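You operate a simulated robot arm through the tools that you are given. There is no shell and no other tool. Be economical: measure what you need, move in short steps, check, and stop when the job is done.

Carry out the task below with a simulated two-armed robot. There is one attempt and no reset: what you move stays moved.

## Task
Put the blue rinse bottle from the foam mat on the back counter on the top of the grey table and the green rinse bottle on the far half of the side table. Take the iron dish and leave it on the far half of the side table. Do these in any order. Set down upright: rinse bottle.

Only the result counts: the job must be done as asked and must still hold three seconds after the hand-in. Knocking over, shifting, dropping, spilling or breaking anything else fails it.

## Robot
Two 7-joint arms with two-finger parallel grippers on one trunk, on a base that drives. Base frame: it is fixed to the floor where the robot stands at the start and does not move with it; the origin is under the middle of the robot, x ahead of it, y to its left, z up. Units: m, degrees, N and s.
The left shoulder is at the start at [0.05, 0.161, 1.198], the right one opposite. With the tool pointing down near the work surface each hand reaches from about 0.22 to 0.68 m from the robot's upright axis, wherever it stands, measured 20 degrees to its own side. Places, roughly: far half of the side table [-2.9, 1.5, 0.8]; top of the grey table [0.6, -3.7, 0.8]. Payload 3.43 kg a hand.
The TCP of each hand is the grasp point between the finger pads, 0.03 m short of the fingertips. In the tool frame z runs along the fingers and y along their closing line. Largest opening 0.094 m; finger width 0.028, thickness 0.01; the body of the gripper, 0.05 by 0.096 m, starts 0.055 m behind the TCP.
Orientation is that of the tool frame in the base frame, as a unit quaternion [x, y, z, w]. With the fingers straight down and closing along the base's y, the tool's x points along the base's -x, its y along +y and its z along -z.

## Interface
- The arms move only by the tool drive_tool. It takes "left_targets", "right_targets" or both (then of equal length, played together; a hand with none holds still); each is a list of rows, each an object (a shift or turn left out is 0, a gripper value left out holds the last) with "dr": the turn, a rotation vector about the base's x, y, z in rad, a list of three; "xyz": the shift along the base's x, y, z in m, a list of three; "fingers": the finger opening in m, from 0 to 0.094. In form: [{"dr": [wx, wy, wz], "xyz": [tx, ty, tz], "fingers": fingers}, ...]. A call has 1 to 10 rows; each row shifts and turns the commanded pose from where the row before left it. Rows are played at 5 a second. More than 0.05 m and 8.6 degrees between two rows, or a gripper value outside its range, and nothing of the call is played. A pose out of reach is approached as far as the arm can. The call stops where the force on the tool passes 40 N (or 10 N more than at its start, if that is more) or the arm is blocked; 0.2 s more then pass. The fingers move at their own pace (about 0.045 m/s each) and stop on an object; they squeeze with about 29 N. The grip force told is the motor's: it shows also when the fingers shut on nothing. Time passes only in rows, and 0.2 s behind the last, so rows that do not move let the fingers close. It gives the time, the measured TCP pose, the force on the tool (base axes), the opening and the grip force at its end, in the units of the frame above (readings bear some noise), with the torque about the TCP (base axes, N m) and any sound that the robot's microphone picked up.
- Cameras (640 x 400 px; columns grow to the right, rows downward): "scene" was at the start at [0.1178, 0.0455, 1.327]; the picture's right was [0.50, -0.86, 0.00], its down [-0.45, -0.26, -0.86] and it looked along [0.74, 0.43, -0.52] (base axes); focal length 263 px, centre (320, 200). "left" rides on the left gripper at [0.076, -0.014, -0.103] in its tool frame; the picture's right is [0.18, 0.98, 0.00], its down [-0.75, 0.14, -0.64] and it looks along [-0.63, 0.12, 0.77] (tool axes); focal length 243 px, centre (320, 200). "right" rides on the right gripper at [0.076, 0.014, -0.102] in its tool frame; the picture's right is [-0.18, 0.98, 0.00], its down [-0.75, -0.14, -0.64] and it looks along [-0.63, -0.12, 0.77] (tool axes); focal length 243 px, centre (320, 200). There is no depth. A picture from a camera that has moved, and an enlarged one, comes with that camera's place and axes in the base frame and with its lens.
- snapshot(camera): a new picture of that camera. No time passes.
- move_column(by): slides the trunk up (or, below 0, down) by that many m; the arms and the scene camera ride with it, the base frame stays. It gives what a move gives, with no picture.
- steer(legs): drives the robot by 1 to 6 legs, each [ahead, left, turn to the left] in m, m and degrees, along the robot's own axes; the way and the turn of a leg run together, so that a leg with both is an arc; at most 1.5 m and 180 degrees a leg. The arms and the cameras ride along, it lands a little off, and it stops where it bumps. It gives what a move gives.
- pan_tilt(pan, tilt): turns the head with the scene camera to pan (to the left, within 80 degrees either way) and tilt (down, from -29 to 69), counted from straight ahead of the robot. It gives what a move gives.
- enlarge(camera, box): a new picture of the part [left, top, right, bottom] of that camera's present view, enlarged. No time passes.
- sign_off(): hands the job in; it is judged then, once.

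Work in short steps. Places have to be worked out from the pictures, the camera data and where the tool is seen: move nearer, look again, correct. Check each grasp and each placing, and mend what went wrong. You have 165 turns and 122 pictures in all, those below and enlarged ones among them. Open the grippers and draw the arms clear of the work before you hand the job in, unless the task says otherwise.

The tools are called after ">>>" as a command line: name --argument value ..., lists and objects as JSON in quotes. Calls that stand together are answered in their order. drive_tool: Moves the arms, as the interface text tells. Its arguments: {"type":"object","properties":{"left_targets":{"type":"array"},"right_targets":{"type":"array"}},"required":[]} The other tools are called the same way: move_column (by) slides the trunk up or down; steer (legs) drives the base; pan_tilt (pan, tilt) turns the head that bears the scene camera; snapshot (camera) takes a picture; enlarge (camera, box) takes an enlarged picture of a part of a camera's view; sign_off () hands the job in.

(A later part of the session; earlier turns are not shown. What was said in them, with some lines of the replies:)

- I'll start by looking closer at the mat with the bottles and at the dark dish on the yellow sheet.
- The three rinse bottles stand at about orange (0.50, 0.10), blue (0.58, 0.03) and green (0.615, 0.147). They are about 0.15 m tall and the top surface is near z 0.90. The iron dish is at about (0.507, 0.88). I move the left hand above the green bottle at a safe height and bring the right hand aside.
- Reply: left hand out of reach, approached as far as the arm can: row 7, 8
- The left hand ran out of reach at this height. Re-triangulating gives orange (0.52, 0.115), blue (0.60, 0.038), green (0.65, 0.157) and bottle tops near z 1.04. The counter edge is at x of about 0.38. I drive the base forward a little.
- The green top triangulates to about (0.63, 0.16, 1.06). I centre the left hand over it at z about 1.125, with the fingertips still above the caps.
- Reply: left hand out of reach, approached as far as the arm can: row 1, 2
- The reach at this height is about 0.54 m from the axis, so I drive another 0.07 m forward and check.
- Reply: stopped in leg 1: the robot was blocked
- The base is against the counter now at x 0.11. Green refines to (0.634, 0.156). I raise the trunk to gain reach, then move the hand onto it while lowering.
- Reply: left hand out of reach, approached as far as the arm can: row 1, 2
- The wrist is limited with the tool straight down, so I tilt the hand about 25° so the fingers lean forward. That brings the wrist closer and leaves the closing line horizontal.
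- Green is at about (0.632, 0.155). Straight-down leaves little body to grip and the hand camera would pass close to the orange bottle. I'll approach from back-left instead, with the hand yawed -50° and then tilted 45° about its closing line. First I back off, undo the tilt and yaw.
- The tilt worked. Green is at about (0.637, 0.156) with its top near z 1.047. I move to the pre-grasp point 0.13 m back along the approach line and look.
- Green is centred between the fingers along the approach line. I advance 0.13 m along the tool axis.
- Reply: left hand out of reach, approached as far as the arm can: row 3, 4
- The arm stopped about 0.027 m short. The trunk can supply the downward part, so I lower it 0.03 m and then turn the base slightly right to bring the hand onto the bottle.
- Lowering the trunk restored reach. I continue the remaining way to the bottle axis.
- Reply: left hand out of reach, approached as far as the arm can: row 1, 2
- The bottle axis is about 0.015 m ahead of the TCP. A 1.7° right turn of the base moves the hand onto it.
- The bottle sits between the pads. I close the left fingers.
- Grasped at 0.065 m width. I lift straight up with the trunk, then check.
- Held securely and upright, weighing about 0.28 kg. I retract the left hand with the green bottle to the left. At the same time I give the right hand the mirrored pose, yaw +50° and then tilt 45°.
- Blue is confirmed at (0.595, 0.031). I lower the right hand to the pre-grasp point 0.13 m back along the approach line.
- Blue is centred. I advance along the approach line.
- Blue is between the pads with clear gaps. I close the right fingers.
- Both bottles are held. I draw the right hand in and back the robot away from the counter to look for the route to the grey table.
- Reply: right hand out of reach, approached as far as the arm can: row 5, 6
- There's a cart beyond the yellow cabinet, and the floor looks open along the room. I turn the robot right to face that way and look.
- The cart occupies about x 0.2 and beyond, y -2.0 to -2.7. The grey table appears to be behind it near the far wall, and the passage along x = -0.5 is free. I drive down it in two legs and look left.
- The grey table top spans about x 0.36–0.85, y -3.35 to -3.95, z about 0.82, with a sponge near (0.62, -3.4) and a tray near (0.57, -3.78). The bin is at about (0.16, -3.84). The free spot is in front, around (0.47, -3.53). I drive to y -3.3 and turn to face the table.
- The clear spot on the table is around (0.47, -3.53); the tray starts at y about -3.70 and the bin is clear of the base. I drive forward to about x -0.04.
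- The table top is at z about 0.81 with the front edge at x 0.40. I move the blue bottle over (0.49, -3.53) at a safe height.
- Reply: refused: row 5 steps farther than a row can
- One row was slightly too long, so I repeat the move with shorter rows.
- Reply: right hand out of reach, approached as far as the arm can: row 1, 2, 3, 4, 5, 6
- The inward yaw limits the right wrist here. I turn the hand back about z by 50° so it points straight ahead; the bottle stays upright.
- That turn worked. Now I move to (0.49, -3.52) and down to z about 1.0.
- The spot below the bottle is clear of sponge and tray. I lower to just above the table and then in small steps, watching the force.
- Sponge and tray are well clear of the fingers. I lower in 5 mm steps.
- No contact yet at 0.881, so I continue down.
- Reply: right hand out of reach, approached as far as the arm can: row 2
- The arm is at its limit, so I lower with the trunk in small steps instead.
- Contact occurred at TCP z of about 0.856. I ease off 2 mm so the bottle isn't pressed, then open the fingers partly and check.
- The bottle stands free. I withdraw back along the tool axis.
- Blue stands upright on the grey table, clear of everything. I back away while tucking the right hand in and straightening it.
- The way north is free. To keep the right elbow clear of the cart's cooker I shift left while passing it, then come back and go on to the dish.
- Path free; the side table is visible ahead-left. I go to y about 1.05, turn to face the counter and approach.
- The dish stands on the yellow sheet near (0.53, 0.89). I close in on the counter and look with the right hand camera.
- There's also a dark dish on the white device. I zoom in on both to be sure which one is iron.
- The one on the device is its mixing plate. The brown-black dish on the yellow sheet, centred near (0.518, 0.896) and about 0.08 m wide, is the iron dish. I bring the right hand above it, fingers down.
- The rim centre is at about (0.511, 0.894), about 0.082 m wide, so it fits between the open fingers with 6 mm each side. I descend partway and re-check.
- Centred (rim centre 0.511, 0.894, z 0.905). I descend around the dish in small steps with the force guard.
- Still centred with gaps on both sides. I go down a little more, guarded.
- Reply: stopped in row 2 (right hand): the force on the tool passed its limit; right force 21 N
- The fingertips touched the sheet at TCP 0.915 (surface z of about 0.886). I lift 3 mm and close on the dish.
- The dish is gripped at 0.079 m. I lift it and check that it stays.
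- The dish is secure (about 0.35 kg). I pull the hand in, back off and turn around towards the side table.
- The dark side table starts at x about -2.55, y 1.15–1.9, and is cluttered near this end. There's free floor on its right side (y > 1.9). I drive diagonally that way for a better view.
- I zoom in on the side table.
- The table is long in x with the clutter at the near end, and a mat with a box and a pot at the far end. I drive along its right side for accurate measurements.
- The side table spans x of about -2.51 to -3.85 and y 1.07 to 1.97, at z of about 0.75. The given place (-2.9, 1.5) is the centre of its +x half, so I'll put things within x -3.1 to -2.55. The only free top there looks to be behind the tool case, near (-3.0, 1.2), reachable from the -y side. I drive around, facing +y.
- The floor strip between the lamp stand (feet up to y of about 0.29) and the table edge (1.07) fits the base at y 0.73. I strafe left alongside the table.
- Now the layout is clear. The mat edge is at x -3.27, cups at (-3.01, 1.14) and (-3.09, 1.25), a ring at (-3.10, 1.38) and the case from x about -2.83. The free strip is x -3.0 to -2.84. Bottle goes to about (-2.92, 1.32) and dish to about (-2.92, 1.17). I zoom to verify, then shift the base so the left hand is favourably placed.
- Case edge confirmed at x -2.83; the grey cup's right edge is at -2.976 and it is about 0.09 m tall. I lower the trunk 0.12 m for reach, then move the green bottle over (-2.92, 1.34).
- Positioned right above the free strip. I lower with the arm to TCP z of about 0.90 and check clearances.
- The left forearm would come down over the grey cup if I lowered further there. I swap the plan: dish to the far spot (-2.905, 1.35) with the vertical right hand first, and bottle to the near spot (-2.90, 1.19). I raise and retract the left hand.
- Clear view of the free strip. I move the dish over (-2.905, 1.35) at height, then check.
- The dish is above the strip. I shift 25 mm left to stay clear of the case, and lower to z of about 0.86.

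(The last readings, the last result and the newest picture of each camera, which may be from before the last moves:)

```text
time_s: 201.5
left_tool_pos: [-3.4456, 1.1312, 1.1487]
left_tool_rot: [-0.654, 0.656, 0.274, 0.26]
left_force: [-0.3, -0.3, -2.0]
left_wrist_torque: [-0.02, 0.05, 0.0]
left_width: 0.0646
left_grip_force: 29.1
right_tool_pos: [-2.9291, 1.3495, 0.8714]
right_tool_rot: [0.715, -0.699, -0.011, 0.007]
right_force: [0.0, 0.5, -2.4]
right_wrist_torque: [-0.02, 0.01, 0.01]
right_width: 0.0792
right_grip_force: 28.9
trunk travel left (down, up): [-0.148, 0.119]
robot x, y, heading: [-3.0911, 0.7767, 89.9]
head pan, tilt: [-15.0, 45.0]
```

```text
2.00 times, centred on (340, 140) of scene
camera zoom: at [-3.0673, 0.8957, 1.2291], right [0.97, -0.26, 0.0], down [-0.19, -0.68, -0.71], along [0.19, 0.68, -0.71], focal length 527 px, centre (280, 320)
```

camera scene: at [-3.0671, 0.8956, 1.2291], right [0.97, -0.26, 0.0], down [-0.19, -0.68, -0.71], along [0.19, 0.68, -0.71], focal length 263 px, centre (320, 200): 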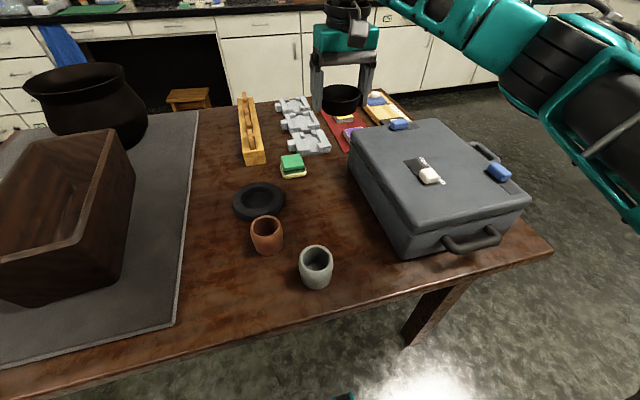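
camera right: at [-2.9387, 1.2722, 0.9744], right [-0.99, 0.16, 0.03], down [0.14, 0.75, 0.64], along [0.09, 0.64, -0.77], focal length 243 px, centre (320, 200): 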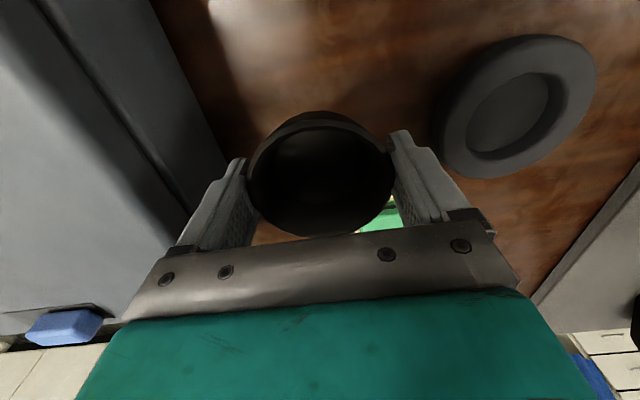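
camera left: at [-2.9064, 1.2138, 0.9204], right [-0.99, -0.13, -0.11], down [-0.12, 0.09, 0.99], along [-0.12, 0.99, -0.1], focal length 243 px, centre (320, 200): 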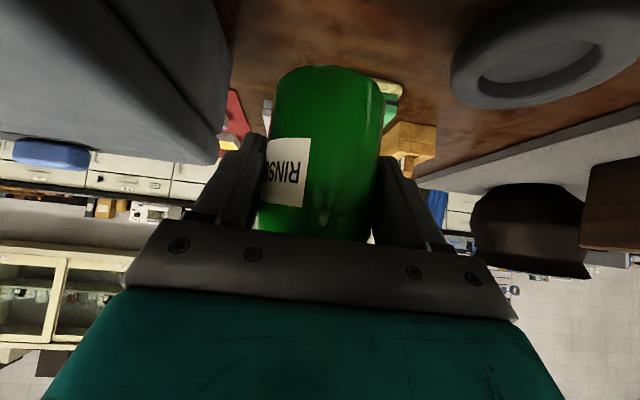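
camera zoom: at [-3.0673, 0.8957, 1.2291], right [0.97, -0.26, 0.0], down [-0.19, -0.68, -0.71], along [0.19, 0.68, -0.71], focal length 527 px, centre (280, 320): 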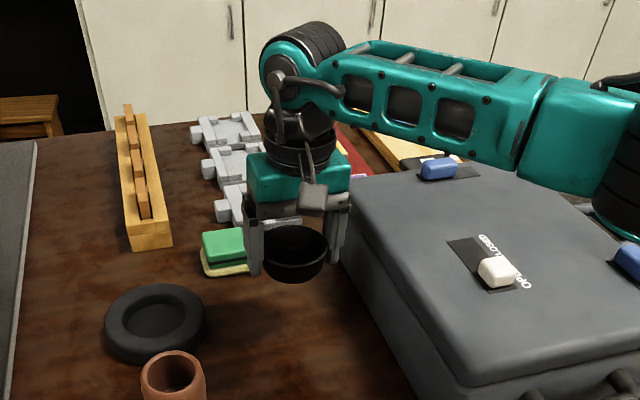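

The right forearm passes over the case. To keep the elbow high I raise the trunk 0.08 m, then lower the hand with the arm only.

>>> move_column --by 0.08

>>> drive_tool --right_targets '[{"xyz": [0, 0, -0.04]}, {"xyz": [0, 0, -0.04]}, {"xyz": [0, 0, -0.03]}, {"xyz": [0, 0, -0.02]}, {}]'

>>> snapshot --camera "scene"

>>> snapshot --camera "right"

```text
time_s: 202.6
left_tool_pos: [-3.4468, 1.1306, 1.2282]
left_tool_rot: [-0.654, 0.656, 0.274, 0.258]
left_force: [0.5, -0.3, -3.0]
left_wrist_torque: [-0.01, 0.01, -0.02]
left_width: 0.0645
left_grip_force: 29.0
right_tool_pos: [-2.9279, 1.3495, 0.9525]
right_tool_rot: [0.715, -0.699, -0.011, 0.007]
right_force: [0.0, -0.9, -2.7]
right_wrist_torque: [0.0, 0.04, -0.02]
right_width: 0.0794
right_grip_force: 29.2
trunk travel left (down, up): [-0.228, 0.039]
robot x, y, heading: [-3.0919, 0.7791, 89.8]
head pan, tilt: [-15.0, 45.0]
```

```text
time_s: 203.8
left_tool_pos: [-3.4461, 1.1305, 1.229]
left_tool_rot: [-0.655, 0.655, 0.275, 0.259]
left_force: [0.1, 0.0, -2.7]
left_wrist_torque: [-0.02, -0.02, 0.01]
left_width: 0.0644
left_grip_force: 28.4
right_tool_pos: [-2.9284, 1.3509, 0.8229]
right_tool_rot: [0.714, -0.7, -0.011, 0.007]
right_force: [0.0, 0.1, -2.6]
right_wrist_torque: [-0.03, 0.01, 0.04]
right_width: 0.0792
right_grip_force: 29.1
trunk travel left (down, up): [-0.228, 0.039]
robot x, y, heading: [-3.0874, 0.7773, 89.8]
head pan, tilt: [-15.0, 45.0]
```

```text
42 pictures are left
camera scene: at [-3.0673, 0.8958, 1.3091], right [0.97, -0.26, 0.0], down [-0.19, -0.68, -0.71], along [0.19, 0.68, -0.71], focal length 263 px, centre (320, 200)
```

scene: 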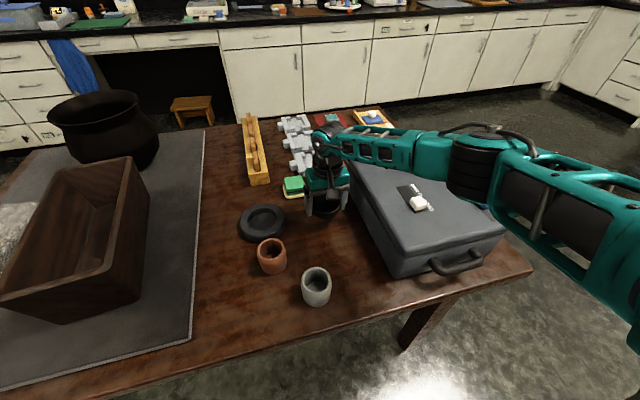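

```text
41 pictures are left
camera right: at [-2.9394, 1.2731, 0.9252], right [-0.99, 0.16, 0.03], down [0.14, 0.75, 0.64], along [0.09, 0.64, -0.77], focal length 243 px, centre (320, 200)
```

right: 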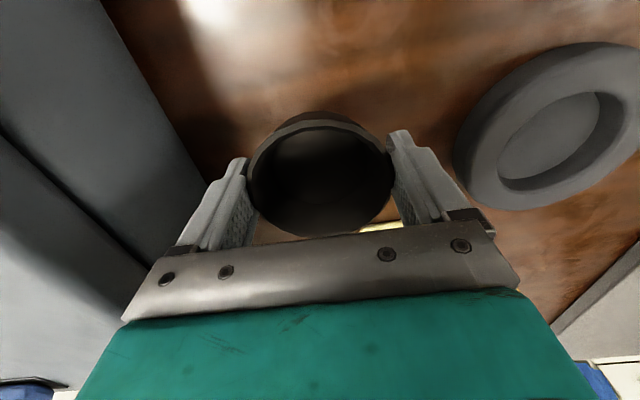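

The arm is clear. I lower in small guarded steps to set the dish down.

>>> drive_tool --right_targets '[{"xyz": [0, 0, -0.012]}, {"xyz": [0, 0, -0.01]}, {"xyz": [0, 0, -0.005]}, {}]'

>>> drive_tool --right_targets '[{"xyz": [0, 0, -0.005]}, {"xyz": [0, 0, -0.005]}, {}]'

```text
time_s: 204.8
left_tool_pos: [-3.4466, 1.1301, 1.2289]
left_tool_rot: [-0.654, 0.656, 0.275, 0.259]
left_force: [-0.8, 0.4, -3.2]
left_wrist_torque: [-0.02, 0.02, 0.0]
left_width: 0.0643
left_grip_force: 28.8
right_tool_pos: [-2.9292, 1.3495, 0.795]
right_tool_rot: [0.715, -0.699, -0.011, 0.008]
right_force: [-0.5, 0.0, -3.5]
right_wrist_torque: [-0.02, -0.01, 0.02]
right_width: 0.0796
right_grip_force: 29.2
trunk travel left (down, up): [-0.228, 0.039]
robot x, y, heading: [-3.091, 0.7797, 89.7]
head pan, tilt: [-15.0, 45.0]
```

```text
time_s: 205.6
left_tool_pos: [-3.4463, 1.1302, 1.2286]
left_tool_rot: [-0.654, 0.655, 0.274, 0.259]
left_force: [-0.9, 0.3, -3.2]
left_wrist_torque: [0.01, -0.02, 0.0]
left_width: 0.0644
left_grip_force: 29.0
right_tool_pos: [-2.9288, 1.3514, 0.7855]
right_tool_rot: [0.714, -0.7, -0.011, 0.007]
right_force: [-0.1, -0.4, -2.9]
right_wrist_torque: [-0.01, 0.01, 0.0]
right_width: 0.0792
right_grip_force: 29.3
trunk travel left (down, up): [-0.228, 0.039]
robot x, y, heading: [-3.0882, 0.7783, 89.8]
head pan, tilt: [-15.0, 45.0]
```

No contact yet; I continue.

>>> drive_tool --right_targets '[{"xyz": [0, 0, -0.004]}, {"xyz": [0, 0, -0.003]}, {}]'

>>> drive_tool --right_targets '[{"xyz": [0, 0, -0.003]}, {"xyz": [0, 0, -0.003]}, {}]'

>>> snapshot --camera "right"

```text
time_s: 206.4
left_tool_pos: [-3.4469, 1.1286, 1.2305]
left_tool_rot: [-0.654, 0.654, 0.276, 0.26]
left_force: [-0.8, 0.3, -1.6]
left_wrist_torque: [-0.03, 0.03, 0.0]
left_width: 0.0649
left_grip_force: 29.0
right_tool_pos: [-2.9291, 1.3497, 0.7821]
right_tool_rot: [0.714, -0.7, -0.013, 0.005]
right_force: [2.5, 0.7, 19.5]
right_wrist_torque: [-0.15, 0.12, -0.07]
right_width: 0.0792
right_grip_force: 29.1
trunk travel left (down, up): [-0.228, 0.039]
robot x, y, heading: [-3.0911, 0.7762, 89.8]
head pan, tilt: [-15.0, 45.0]
```

```text
time_s: 207.0
left_tool_pos: [-3.4444, 1.1266, 1.2285]
left_tool_rot: [-0.653, 0.656, 0.274, 0.26]
left_force: [-0.1, 0.1, -2.0]
left_wrist_torque: [-0.01, 0.0, -0.01]
left_width: 0.0644
left_grip_force: 28.8
right_tool_pos: [-2.9293, 1.3497, 0.7813]
right_tool_rot: [0.713, -0.701, -0.013, 0.005]
right_force: [-0.6, -9.7, 18.4]
right_wrist_torque: [-0.52, -0.91, -0.52]
right_width: 0.079
right_grip_force: 28.6
trunk travel left (down, up): [-0.228, 0.039]
robot x, y, heading: [-3.0911, 0.7781, 89.9]
head pan, tilt: [-15.0, 45.0]
stopped in row 2 (right hand): the force on the tool passed its limit (the readings are from after the stop); the commanded pose is now the measured one
```

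```text
40 pictures are left
camera right: at [-2.9394, 1.2726, 0.8831], right [-0.99, 0.17, 0.03], down [0.14, 0.75, 0.65], along [0.09, 0.64, -0.76], focal length 243 px, centre (320, 200)
```

right: 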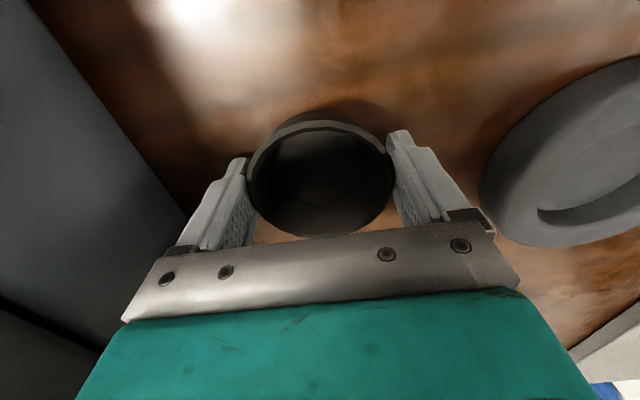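

Contact at TCP 0.782 (table z of about 0.75). I relieve 2 mm and open to 0.088.

>>> drive_tool --right_targets '[{"xyz": [0, 0, 0.002]}, {}]'

>>> drive_tool --right_targets '[{"fingers": 0.085}, {"fingers": 0.09}, {"fingers": 0.09}]'

>>> drive_tool --right_targets '[{"xyz": [0, 0, 0.02]}, {"xyz": [0, 0, 0.03]}, {"xyz": [0, 0, 0.045]}, {"xyz": [0, 0, 0.045]}, {"xyz": [0, 0, 0.045]}, {"xyz": [0, 0, 0.045]}, {"xyz": [0, -0.03, 0.03]}]'

>>> snapshot --camera "scene"

```text
time_s: 207.6
left_tool_pos: [-3.4459, 1.1281, 1.2299]
left_tool_rot: [-0.654, 0.654, 0.276, 0.259]
left_force: [0.4, 0.1, -2.6]
left_wrist_torque: [0.01, 0.02, 0.01]
left_width: 0.0643
left_grip_force: 29.1
right_tool_pos: [-2.9287, 1.3513, 0.7811]
right_tool_rot: [0.714, -0.7, -0.014, 0.004]
right_force: [1.0, -8.8, 14.4]
right_wrist_torque: [-0.2, -0.39, -0.27]
right_width: 0.0797
right_grip_force: 28.8
trunk travel left (down, up): [-0.228, 0.039]
robot x, y, heading: [-3.0859, 0.7785, 89.6]
head pan, tilt: [-15.0, 45.0]
```

```text
time_s: 208.4
left_tool_pos: [-3.4463, 1.1284, 1.2283]
left_tool_rot: [-0.654, 0.655, 0.275, 0.26]
left_force: [0.3, -0.8, -2.9]
left_wrist_torque: [-0.01, -0.01, -0.01]
left_width: 0.0647
left_grip_force: 28.4
right_tool_pos: [-2.9313, 1.3515, 0.7801]
right_tool_rot: [0.714, -0.7, -0.013, 0.005]
right_force: [-8.7, -7.0, 13.9]
right_wrist_torque: [-0.36, -0.4, -0.45]
right_width: 0.0842
right_grip_force: 0.0
trunk travel left (down, up): [-0.228, 0.039]
robot x, y, heading: [-3.0857, 0.7775, 89.8]
head pan, tilt: [-15.0, 45.0]
```

```text
time_s: 210.0
left_tool_pos: [-3.4443, 1.13, 1.23]
left_tool_rot: [-0.655, 0.655, 0.276, 0.258]
left_force: [-1.1, 0.4, -1.9]
left_wrist_torque: [-0.04, -0.03, 0.0]
left_width: 0.0648
left_grip_force: 28.8
right_tool_pos: [-2.9266, 1.3201, 1.0404]
right_tool_rot: [0.713, -0.701, -0.012, 0.005]
right_force: [-0.3, -0.2, -0.8]
right_wrist_torque: [0.01, 0.0, 0.02]
right_width: 0.0899
right_grip_force: 0.0
trunk travel left (down, up): [-0.228, 0.039]
robot x, y, heading: [-3.09, 0.7757, 89.8]
head pan, tilt: [-15.0, 45.0]
```

```text
39 pictures are left
camera scene: at [-3.067, 0.8948, 1.3092], right [0.96, -0.26, 0.0], down [-0.19, -0.68, -0.71], along [0.19, 0.68, -0.71], focal length 263 px, centre (320, 200)
```

scene: 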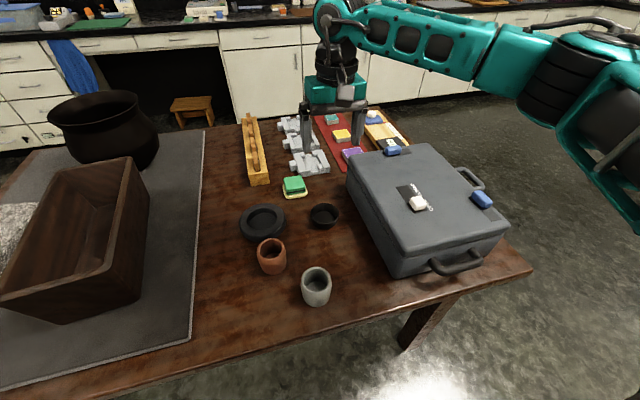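

The dish stands well on the free spot. I retract the right hand and shift the base right so the left hand can set the bottle at about (-2.915, 1.24).

>>> drive_tool --right_targets '[{"xyz": [0.012, -0.04, 0.02]}, {"xyz": [0.012, -0.04, 0.02]}, {"xyz": [0.012, -0.04, 0.02]}, {"xyz": [0.012, -0.04, 0.02]}, {"xyz": [0.012, -0.04, 0.02]}]'

>>> steer --legs '[[0, -0.35, 0]]'

>>> drive_tool --left_targets '[{"xyz": [0.03, 0.018, -0.02]}, {"xyz": [0.03, 0.018, -0.02]}, {"xyz": [0.03, 0.018, -0.02]}, {"xyz": [0.03, 0.018, -0.02]}, {"xyz": [0.03, 0.018, -0.02]}, {"xyz": [0.03, 0.018, -0.02]}, {}]'

>>> pan_tilt --pan 15 --tilt 45

>>> snapshot --camera "scene"

```text
time_s: 211.2
left_tool_pos: [-3.4446, 1.1302, 1.2287]
left_tool_rot: [-0.655, 0.655, 0.276, 0.259]
left_force: [0.4, -0.5, -2.7]
left_wrist_torque: [-0.03, 0.01, -0.02]
left_width: 0.0645
left_grip_force: 29.1
right_tool_pos: [-2.8674, 1.1206, 1.1436]
right_tool_rot: [0.714, -0.7, -0.013, 0.005]
right_force: [0.2, 0.1, -0.4]
right_wrist_torque: [0.01, 0.02, -0.02]
right_width: 0.0899
right_grip_force: 0.1
trunk travel left (down, up): [-0.228, 0.039]
robot x, y, heading: [-3.0915, 0.7759, 89.6]
head pan, tilt: [-15.0, 45.0]
```

```text
time_s: 213.5
left_tool_pos: [-3.0997, 1.128, 1.2292]
left_tool_rot: [0.656, -0.654, -0.277, -0.258]
left_force: [0.6, 0.5, -2.2]
left_wrist_torque: [-0.01, 0.03, 0.0]
left_width: 0.0646
left_grip_force: 29.0
right_tool_pos: [-2.5207, 1.1223, 1.1432]
right_tool_rot: [0.715, -0.699, -0.012, 0.006]
right_force: [0.1, -0.3, 0.6]
right_wrist_torque: [0.02, 0.05, 0.01]
right_width: 0.09
right_grip_force: 0.0
trunk travel left (down, up): [-0.228, 0.039]
robot x, y, heading: [-2.7428, 0.7735, 89.8]
head pan, tilt: [-15.0, 45.0]
```

```text
time_s: 215.1
left_tool_pos: [-2.9195, 1.2368, 1.1076]
left_tool_rot: [-0.654, 0.655, 0.275, 0.259]
left_force: [-0.1, -0.7, -1.8]
left_wrist_torque: [-0.03, 0.01, -0.02]
left_width: 0.0644
left_grip_force: 29.0
right_tool_pos: [-2.5229, 1.122, 1.1429]
right_tool_rot: [0.714, -0.7, -0.013, 0.004]
right_force: [0.0, 0.1, 0.7]
right_wrist_torque: [-0.01, 0.01, 0.0]
right_width: 0.0898
right_grip_force: 0.0
trunk travel left (down, up): [-0.228, 0.039]
robot x, y, heading: [-2.74, 0.7726, 90.1]
head pan, tilt: [-15.0, 45.0]
```

```text
time_s: 216.0
left_tool_pos: [-2.9204, 1.2367, 1.1077]
left_tool_rot: [0.655, -0.654, -0.275, -0.258]
left_force: [0.5, -0.1, -3.7]
left_wrist_torque: [-0.03, -0.02, -0.01]
left_width: 0.0643
left_grip_force: 28.9
right_tool_pos: [-2.522, 1.1215, 1.1424]
right_tool_rot: [0.716, -0.698, -0.012, 0.005]
right_force: [0.0, 0.5, 0.4]
right_wrist_torque: [-0.02, 0.01, 0.01]
right_width: 0.09
right_grip_force: 0.0
trunk travel left (down, up): [-0.228, 0.039]
robot x, y, heading: [-2.7438, 0.7767, 90.0]
head pan, tilt: [15.0, 45.0]
```

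```text
38 pictures are left
camera scene: at [-2.7633, 0.895, 1.3091], right [0.97, 0.26, 0.0], down [0.18, -0.68, -0.71], along [-0.18, 0.68, -0.71], focal length 263 px, centre (320, 200)
```

scene: 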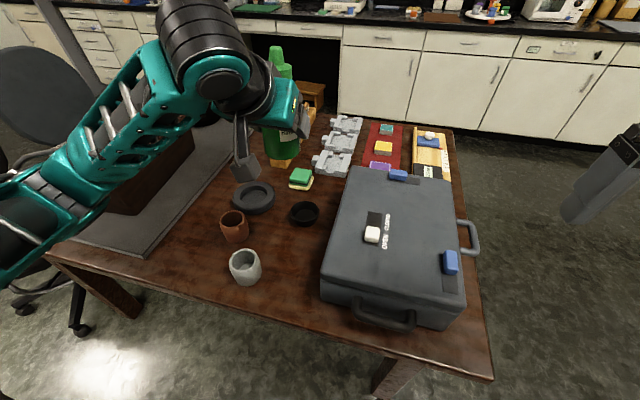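

Position and dish confirmed. I lower the bottle with the arm in stages, watching the forearm over the cups.

>>> drive_tool --left_targets '[{"xyz": [0.001, 0.001, -0.045]}, {"xyz": [0.001, 0.001, -0.045]}, {"xyz": [0.001, 0.001, -0.045]}, {"xyz": [0, 0, -0.045]}, {}]'

>>> snapshot --camera "scene"

>>> snapshot --camera "left"

```text
time_s: 217.2
left_tool_pos: [-2.9168, 1.24, 0.9294]
left_tool_rot: [0.655, -0.654, -0.275, -0.259]
left_force: [-0.5, -0.1, -3.0]
left_wrist_torque: [-0.05, -0.02, 0.01]
left_width: 0.0643
left_grip_force: 29.2
right_tool_pos: [-2.5221, 1.1218, 1.1428]
right_tool_rot: [0.715, -0.699, -0.012, 0.005]
right_force: [-0.1, 0.5, -0.2]
right_wrist_torque: [-0.03, -0.02, -0.02]
right_width: 0.09
right_grip_force: 0.0
trunk travel left (down, up): [-0.228, 0.039]
robot x, y, heading: [-2.7449, 0.7756, 89.9]
head pan, tilt: [15.0, 45.0]
```

```text
37 pictures are left
camera scene: at [-2.7634, 0.895, 1.3091], right [0.97, 0.26, 0.0], down [0.18, -0.68, -0.71], along [-0.18, 0.68, -0.71], focal length 263 px, centre (320, 200)
```

scene: 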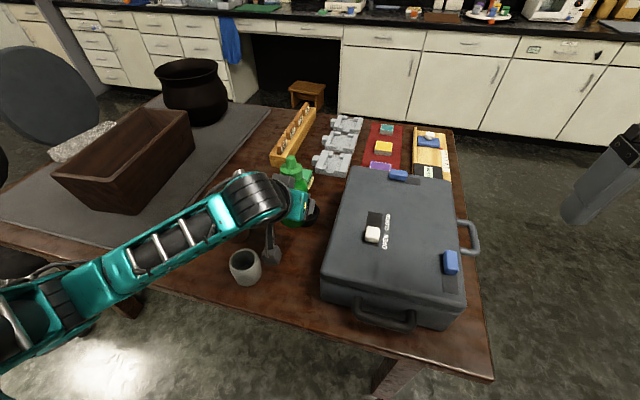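

```text
36 pictures are left
camera left: at [-2.9004, 1.1146, 0.9499], right [-0.98, -0.14, -0.11], down [-0.12, 0.09, 0.99], along [-0.13, 0.99, -0.1], focal length 243 px, centre (320, 200)
```

left: 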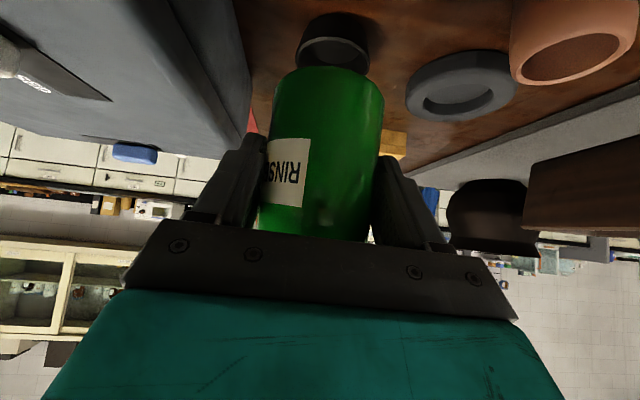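

The forearm stays in front of the table edge, clear of the cups. I lower further to TCP 0.845.

>>> drive_tool --left_targets '[{"xyz": [0, 0, -0.03]}, {"xyz": [0, 0, -0.03]}, {"xyz": [0, 0, -0.025]}, {}]'

>>> snapshot --camera "scene"

>>> snapshot --camera "left"

```text
time_s: 218.2
left_tool_pos: [-2.915, 1.2392, 0.8438]
left_tool_rot: [0.655, -0.654, -0.276, -0.259]
left_force: [-0.8, 0.3, -2.6]
left_wrist_torque: [-0.02, 0.01, 0.05]
left_width: 0.0643
left_grip_force: 28.7
right_tool_pos: [-2.5221, 1.1226, 1.1431]
right_tool_rot: [0.715, -0.699, -0.013, 0.005]
right_force: [-0.9, 1.3, -0.6]
right_wrist_torque: [-0.01, 0.0, 0.02]
right_width: 0.09
right_grip_force: 0.1
trunk travel left (down, up): [-0.228, 0.039]
robot x, y, heading: [-2.7403, 0.7766, 89.9]
head pan, tilt: [15.0, 45.0]
```

```text
35 pictures are left
camera scene: at [-2.7634, 0.895, 1.3091], right [0.97, 0.26, 0.0], down [0.18, -0.68, -0.71], along [-0.18, 0.68, -0.71], focal length 263 px, centre (320, 200)
```

scene: 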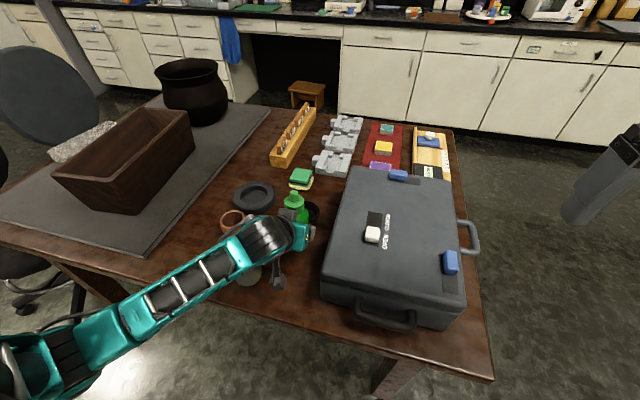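

```text
34 pictures are left
camera left: at [-2.9002, 1.1136, 0.8646], right [-0.98, -0.14, -0.11], down [-0.12, 0.09, 0.99], along [-0.13, 0.99, -0.1], focal length 243 px, centre (320, 200)
```

left: 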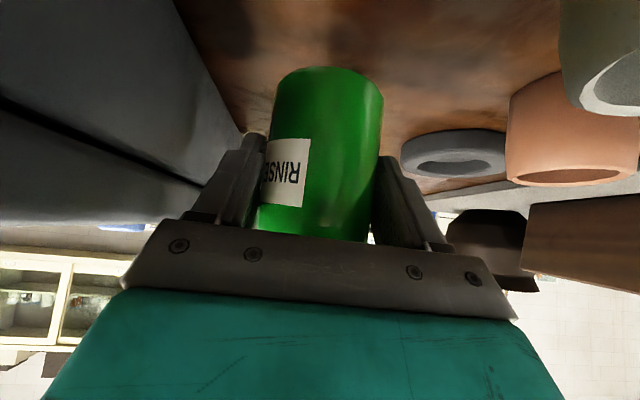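

Everything is still clear. I lower in small guarded steps; contact is expected near TCP 0.806.

>>> drive_tool --left_targets '[{"xyz": [0, 0, -0.01]}, {"xyz": [0, 0, -0.01]}, {"xyz": [0, 0, -0.005]}, {}]'

>>> drive_tool --left_targets '[{"xyz": [0, 0, -0.004]}, {"xyz": [0, 0, -0.003]}, {}]'

```text
time_s: 219.2
left_tool_pos: [-2.9163, 1.2397, 0.8189]
left_tool_rot: [0.655, -0.654, -0.276, -0.259]
left_force: [0.5, -0.3, -3.1]
left_wrist_torque: [-0.05, 0.0, 0.0]
left_width: 0.0645
left_grip_force: 29.5
right_tool_pos: [-2.5226, 1.1207, 1.1439]
right_tool_rot: [0.715, -0.699, -0.013, 0.006]
right_force: [1.2, -0.1, 0.0]
right_wrist_torque: [0.02, 0.0, 0.04]
right_width: 0.0901
right_grip_force: 0.0
trunk travel left (down, up): [-0.228, 0.039]
robot x, y, heading: [-2.7447, 0.7764, 90.5]
head pan, tilt: [15.0, 45.0]
```

```text
time_s: 220.0
left_tool_pos: [-2.9185, 1.2391, 0.8115]
left_tool_rot: [0.655, -0.655, -0.275, -0.259]
left_force: [0.0, -0.4, -2.2]
left_wrist_torque: [-0.01, -0.01, -0.01]
left_width: 0.0645
left_grip_force: 29.1
right_tool_pos: [-2.5214, 1.1224, 1.1432]
right_tool_rot: [0.715, -0.699, -0.012, 0.005]
right_force: [0.4, -0.7, 0.6]
right_wrist_torque: [0.0, -0.01, -0.03]
right_width: 0.09
right_grip_force: 0.0
trunk travel left (down, up): [-0.228, 0.039]
robot x, y, heading: [-2.7404, 0.7759, 89.7]
head pan, tilt: [15.0, 45.0]
```

>>> drive_tool --left_targets '[{"xyz": [0, 0, -0.003]}, {"xyz": [0, 0, -0.002]}, {}]'

>>> drive_tool --left_targets '[{"xyz": [0, 0, -0.002]}, {"xyz": [0, 0, -0.002]}, {}]'

```text
time_s: 220.8
left_tool_pos: [-2.9178, 1.2391, 0.8057]
left_tool_rot: [0.655, -0.654, -0.275, -0.259]
left_force: [0.6, 0.0, -3.0]
left_wrist_torque: [-0.03, 0.0, 0.01]
left_width: 0.0646
left_grip_force: 29.1
right_tool_pos: [-2.5224, 1.1213, 1.1425]
right_tool_rot: [0.716, -0.698, -0.012, 0.005]
right_force: [-0.1, -0.2, -0.2]
right_wrist_torque: [0.0, 0.0, 0.0]
right_width: 0.0899
right_grip_force: 0.0
trunk travel left (down, up): [-0.228, 0.039]
robot x, y, heading: [-2.7451, 0.7773, 90.0]
head pan, tilt: [15.0, 45.0]
```

```text
time_s: 221.6
left_tool_pos: [-2.9161, 1.2397, 0.8056]
left_tool_rot: [0.654, -0.653, -0.278, -0.261]
left_force: [-2.4, -2.5, 15.6]
left_wrist_torque: [0.44, 0.03, 0.04]
left_width: 0.0642
left_grip_force: 29.0
right_tool_pos: [-2.5222, 1.1202, 1.1452]
right_tool_rot: [0.714, -0.7, -0.012, 0.004]
right_force: [-1.0, 0.3, 0.9]
right_wrist_torque: [0.01, 0.02, -0.01]
right_width: 0.0898
right_grip_force: 0.1
trunk travel left (down, up): [-0.228, 0.039]
robot x, y, heading: [-2.7412, 0.7774, 89.8]
head pan, tilt: [15.0, 45.0]
```

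Contact at TCP of about 0.8055. I relieve 2 mm, open to 0.085 and look.

>>> drive_tool --left_targets '[{"xyz": [0, 0, 0.002]}, {}]'

>>> drive_tool --left_targets '[{"fingers": 0.07}, {"fingers": 0.08}, {"fingers": 0.086}, {}]'

>>> snapshot --camera "left"

```text
time_s: 222.2
left_tool_pos: [-2.9172, 1.2397, 0.8067]
left_tool_rot: [0.655, -0.653, -0.277, -0.26]
left_force: [-1.7, 6.3, 10.8]
left_wrist_torque: [0.77, 0.03, 0.07]
left_width: 0.0645
left_grip_force: 28.8
right_tool_pos: [-2.5223, 1.1208, 1.1423]
right_tool_rot: [0.715, -0.699, -0.013, 0.005]
right_force: [-0.6, 0.5, 0.9]
right_wrist_torque: [0.02, -0.03, -0.02]
right_width: 0.0897
right_grip_force: 0.1
trunk travel left (down, up): [-0.228, 0.039]
robot x, y, heading: [-2.7439, 0.7749, 90.5]
head pan, tilt: [15.0, 45.0]
```

```text
time_s: 223.2
left_tool_pos: [-2.9167, 1.2385, 0.8045]
left_tool_rot: [0.655, -0.654, -0.275, -0.259]
left_force: [0.0, -0.2, -0.1]
left_wrist_torque: [0.04, -0.01, -0.01]
left_width: 0.0858
left_grip_force: 0.1
right_tool_pos: [-2.5223, 1.1212, 1.1435]
right_tool_rot: [0.715, -0.699, -0.012, 0.005]
right_force: [-0.1, -0.9, 0.5]
right_wrist_torque: [0.01, 0.04, 0.02]
right_width: 0.0901
right_grip_force: 0.0
trunk travel left (down, up): [-0.228, 0.039]
robot x, y, heading: [-2.7416, 0.7784, 89.8]
head pan, tilt: [15.0, 45.0]
```

```text
33 pictures are left
camera left: at [-2.9016, 1.1132, 0.8251], right [-0.98, -0.14, -0.11], down [-0.12, 0.09, 0.99], along [-0.13, 0.99, -0.1], focal length 243 px, centre (320, 200)
```

left: 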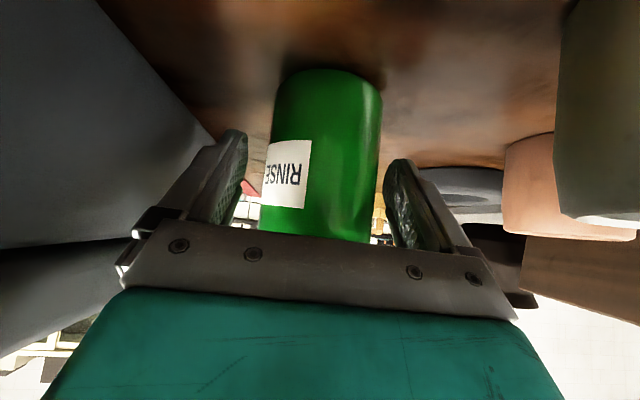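

The bottle is free and standing. I withdraw along the tool axis (back toward -y and up).

>>> drive_tool --left_targets '[{"xyz": [0, -0.02, 0.02]}, {"xyz": [0, -0.025, 0.025]}, {"xyz": [0, -0.025, 0.03]}, {"xyz": [0, -0.025, 0.035]}, {"xyz": [0, -0.02, 0.04]}, {"xyz": [0, -0.01, 0.045]}, {"xyz": [0, 0, 0.045]}, {"xyz": [0, 0, 0.045]}]'

>>> snapshot --camera "scene"

```text
time_s: 225.2
left_tool_pos: [-2.9612, 1.1735, 1.0632]
left_tool_rot: [-0.643, 0.652, 0.368, 0.163]
left_force: [0.1, 0.5, 0.0]
left_wrist_torque: [0.02, 0.02, -0.01]
left_width: 0.086
left_grip_force: 0.0
left hand out of reach, approached as far as the arm can: row 5, 6, 7, 8
right_tool_pos: [-2.522, 1.1203, 1.1434]
right_tool_rot: [0.715, -0.699, -0.012, 0.006]
right_force: [0.0, -0.1, 0.7]
right_wrist_torque: [-0.01, 0.0, -0.05]
right_width: 0.09
right_grip_force: 0.0
trunk travel left (down, up): [-0.228, 0.039]
robot x, y, heading: [-2.7435, 0.7775, 90.0]
head pan, tilt: [15.0, 45.0]
stopped in row 8 (left hand): the arm was blocked; the commanded pose is now the measured one
```

```text
32 pictures are left
camera scene: at [-2.7629, 0.8948, 1.3092], right [0.97, 0.26, 0.0], down [0.18, -0.68, -0.71], along [-0.18, 0.68, -0.71], focal length 263 px, centre (320, 200)
```

scene: 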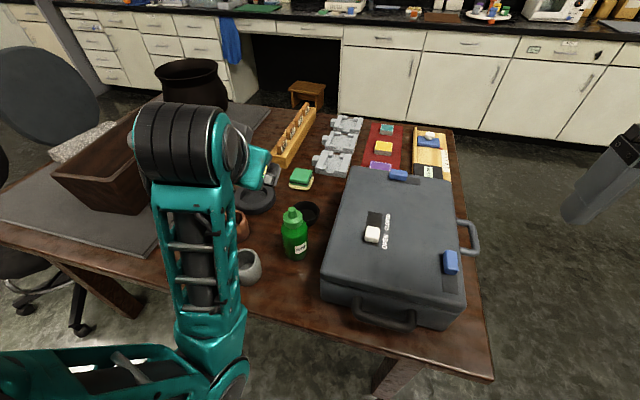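

Bottle and dish both stand properly. The left arm hit its joint limit high above the table, so I raise the trunk and back the base off a little for clearance.

>>> move_column --by 0.035

>>> steer --legs '[[-0.13, 0, 0]]'

>>> snapshot --camera "scene"

```text
time_s: 225.9
left_tool_pos: [-2.9602, 1.1724, 1.0975]
left_tool_rot: [-0.642, 0.653, 0.368, 0.163]
left_force: [-0.1, 0.4, 0.2]
left_wrist_torque: [-0.01, -0.01, 0.02]
left_width: 0.086
left_grip_force: 0.1
right_tool_pos: [-2.5223, 1.12, 1.1787]
right_tool_rot: [0.714, -0.7, -0.012, 0.006]
right_force: [1.1, 0.8, -0.4]
right_wrist_torque: [0.01, -0.02, -0.01]
right_width: 0.09
right_grip_force: 0.1
trunk travel left (down, up): [-0.263, 0.004]
robot x, y, heading: [-2.744, 0.7752, 89.9]
head pan, tilt: [15.0, 45.0]
```

```text
time_s: 227.2
left_tool_pos: [-2.9598, 1.0444, 1.0973]
left_tool_rot: [-0.642, 0.653, 0.367, 0.163]
left_force: [-0.7, 0.3, -0.2]
left_wrist_torque: [0.02, 0.01, 0.0]
left_width: 0.086
left_grip_force: 0.0
right_tool_pos: [-2.5223, 0.993, 1.1787]
right_tool_rot: [0.715, -0.699, -0.013, 0.005]
right_force: [0.5, -0.3, 0.5]
right_wrist_torque: [0.01, 0.0, 0.02]
right_width: 0.0898
right_grip_force: 0.1
trunk travel left (down, up): [-0.263, 0.004]
robot x, y, heading: [-2.744, 0.6492, 90.0]
head pan, tilt: [15.0, 45.0]
```

```text
31 pictures are left
camera scene: at [-2.7633, 0.7662, 1.3443], right [0.97, 0.26, 0.0], down [0.18, -0.68, -0.71], along [-0.18, 0.68, -0.71], focal length 263 px, centre (320, 200)
```

scene: 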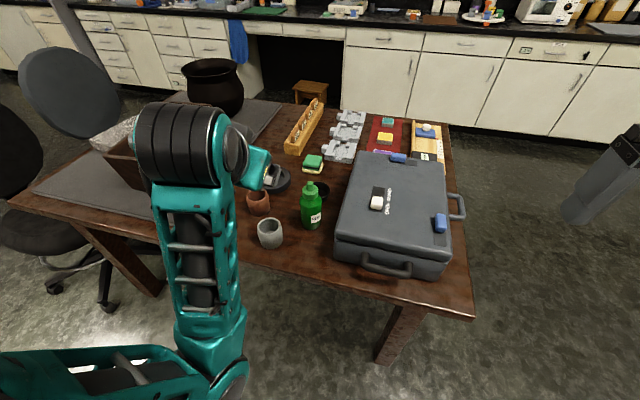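

Bottle and dish stand on the side table with nothing else disturbed, and both grippers are open and clear. I hand in.

>>> sign_off

```text
The job is handed in.
```

I placed all three objects and handed the job in; the result hasn't come back yet. In the last pictures of each spot, everything was standing and I saw nothing else knocked over or moved.

- **Blue rinse bottle:** it stands upright on the grey table at about (0.49, -3.52).
- **Green rinse bottle:** it stands upright on the side table at about (-2.92, 1.24).
- **Iron dish:** it is on the side table at about (-2.93, 1.35).

"Far half" of the side table was ambiguous. I used the half centred on the place you gave (-2.9, 1.5), which is the end nearer the robot's starting point. If you meant the end with the mat, box and pot, the green bottle and the dish are on the wrong half.
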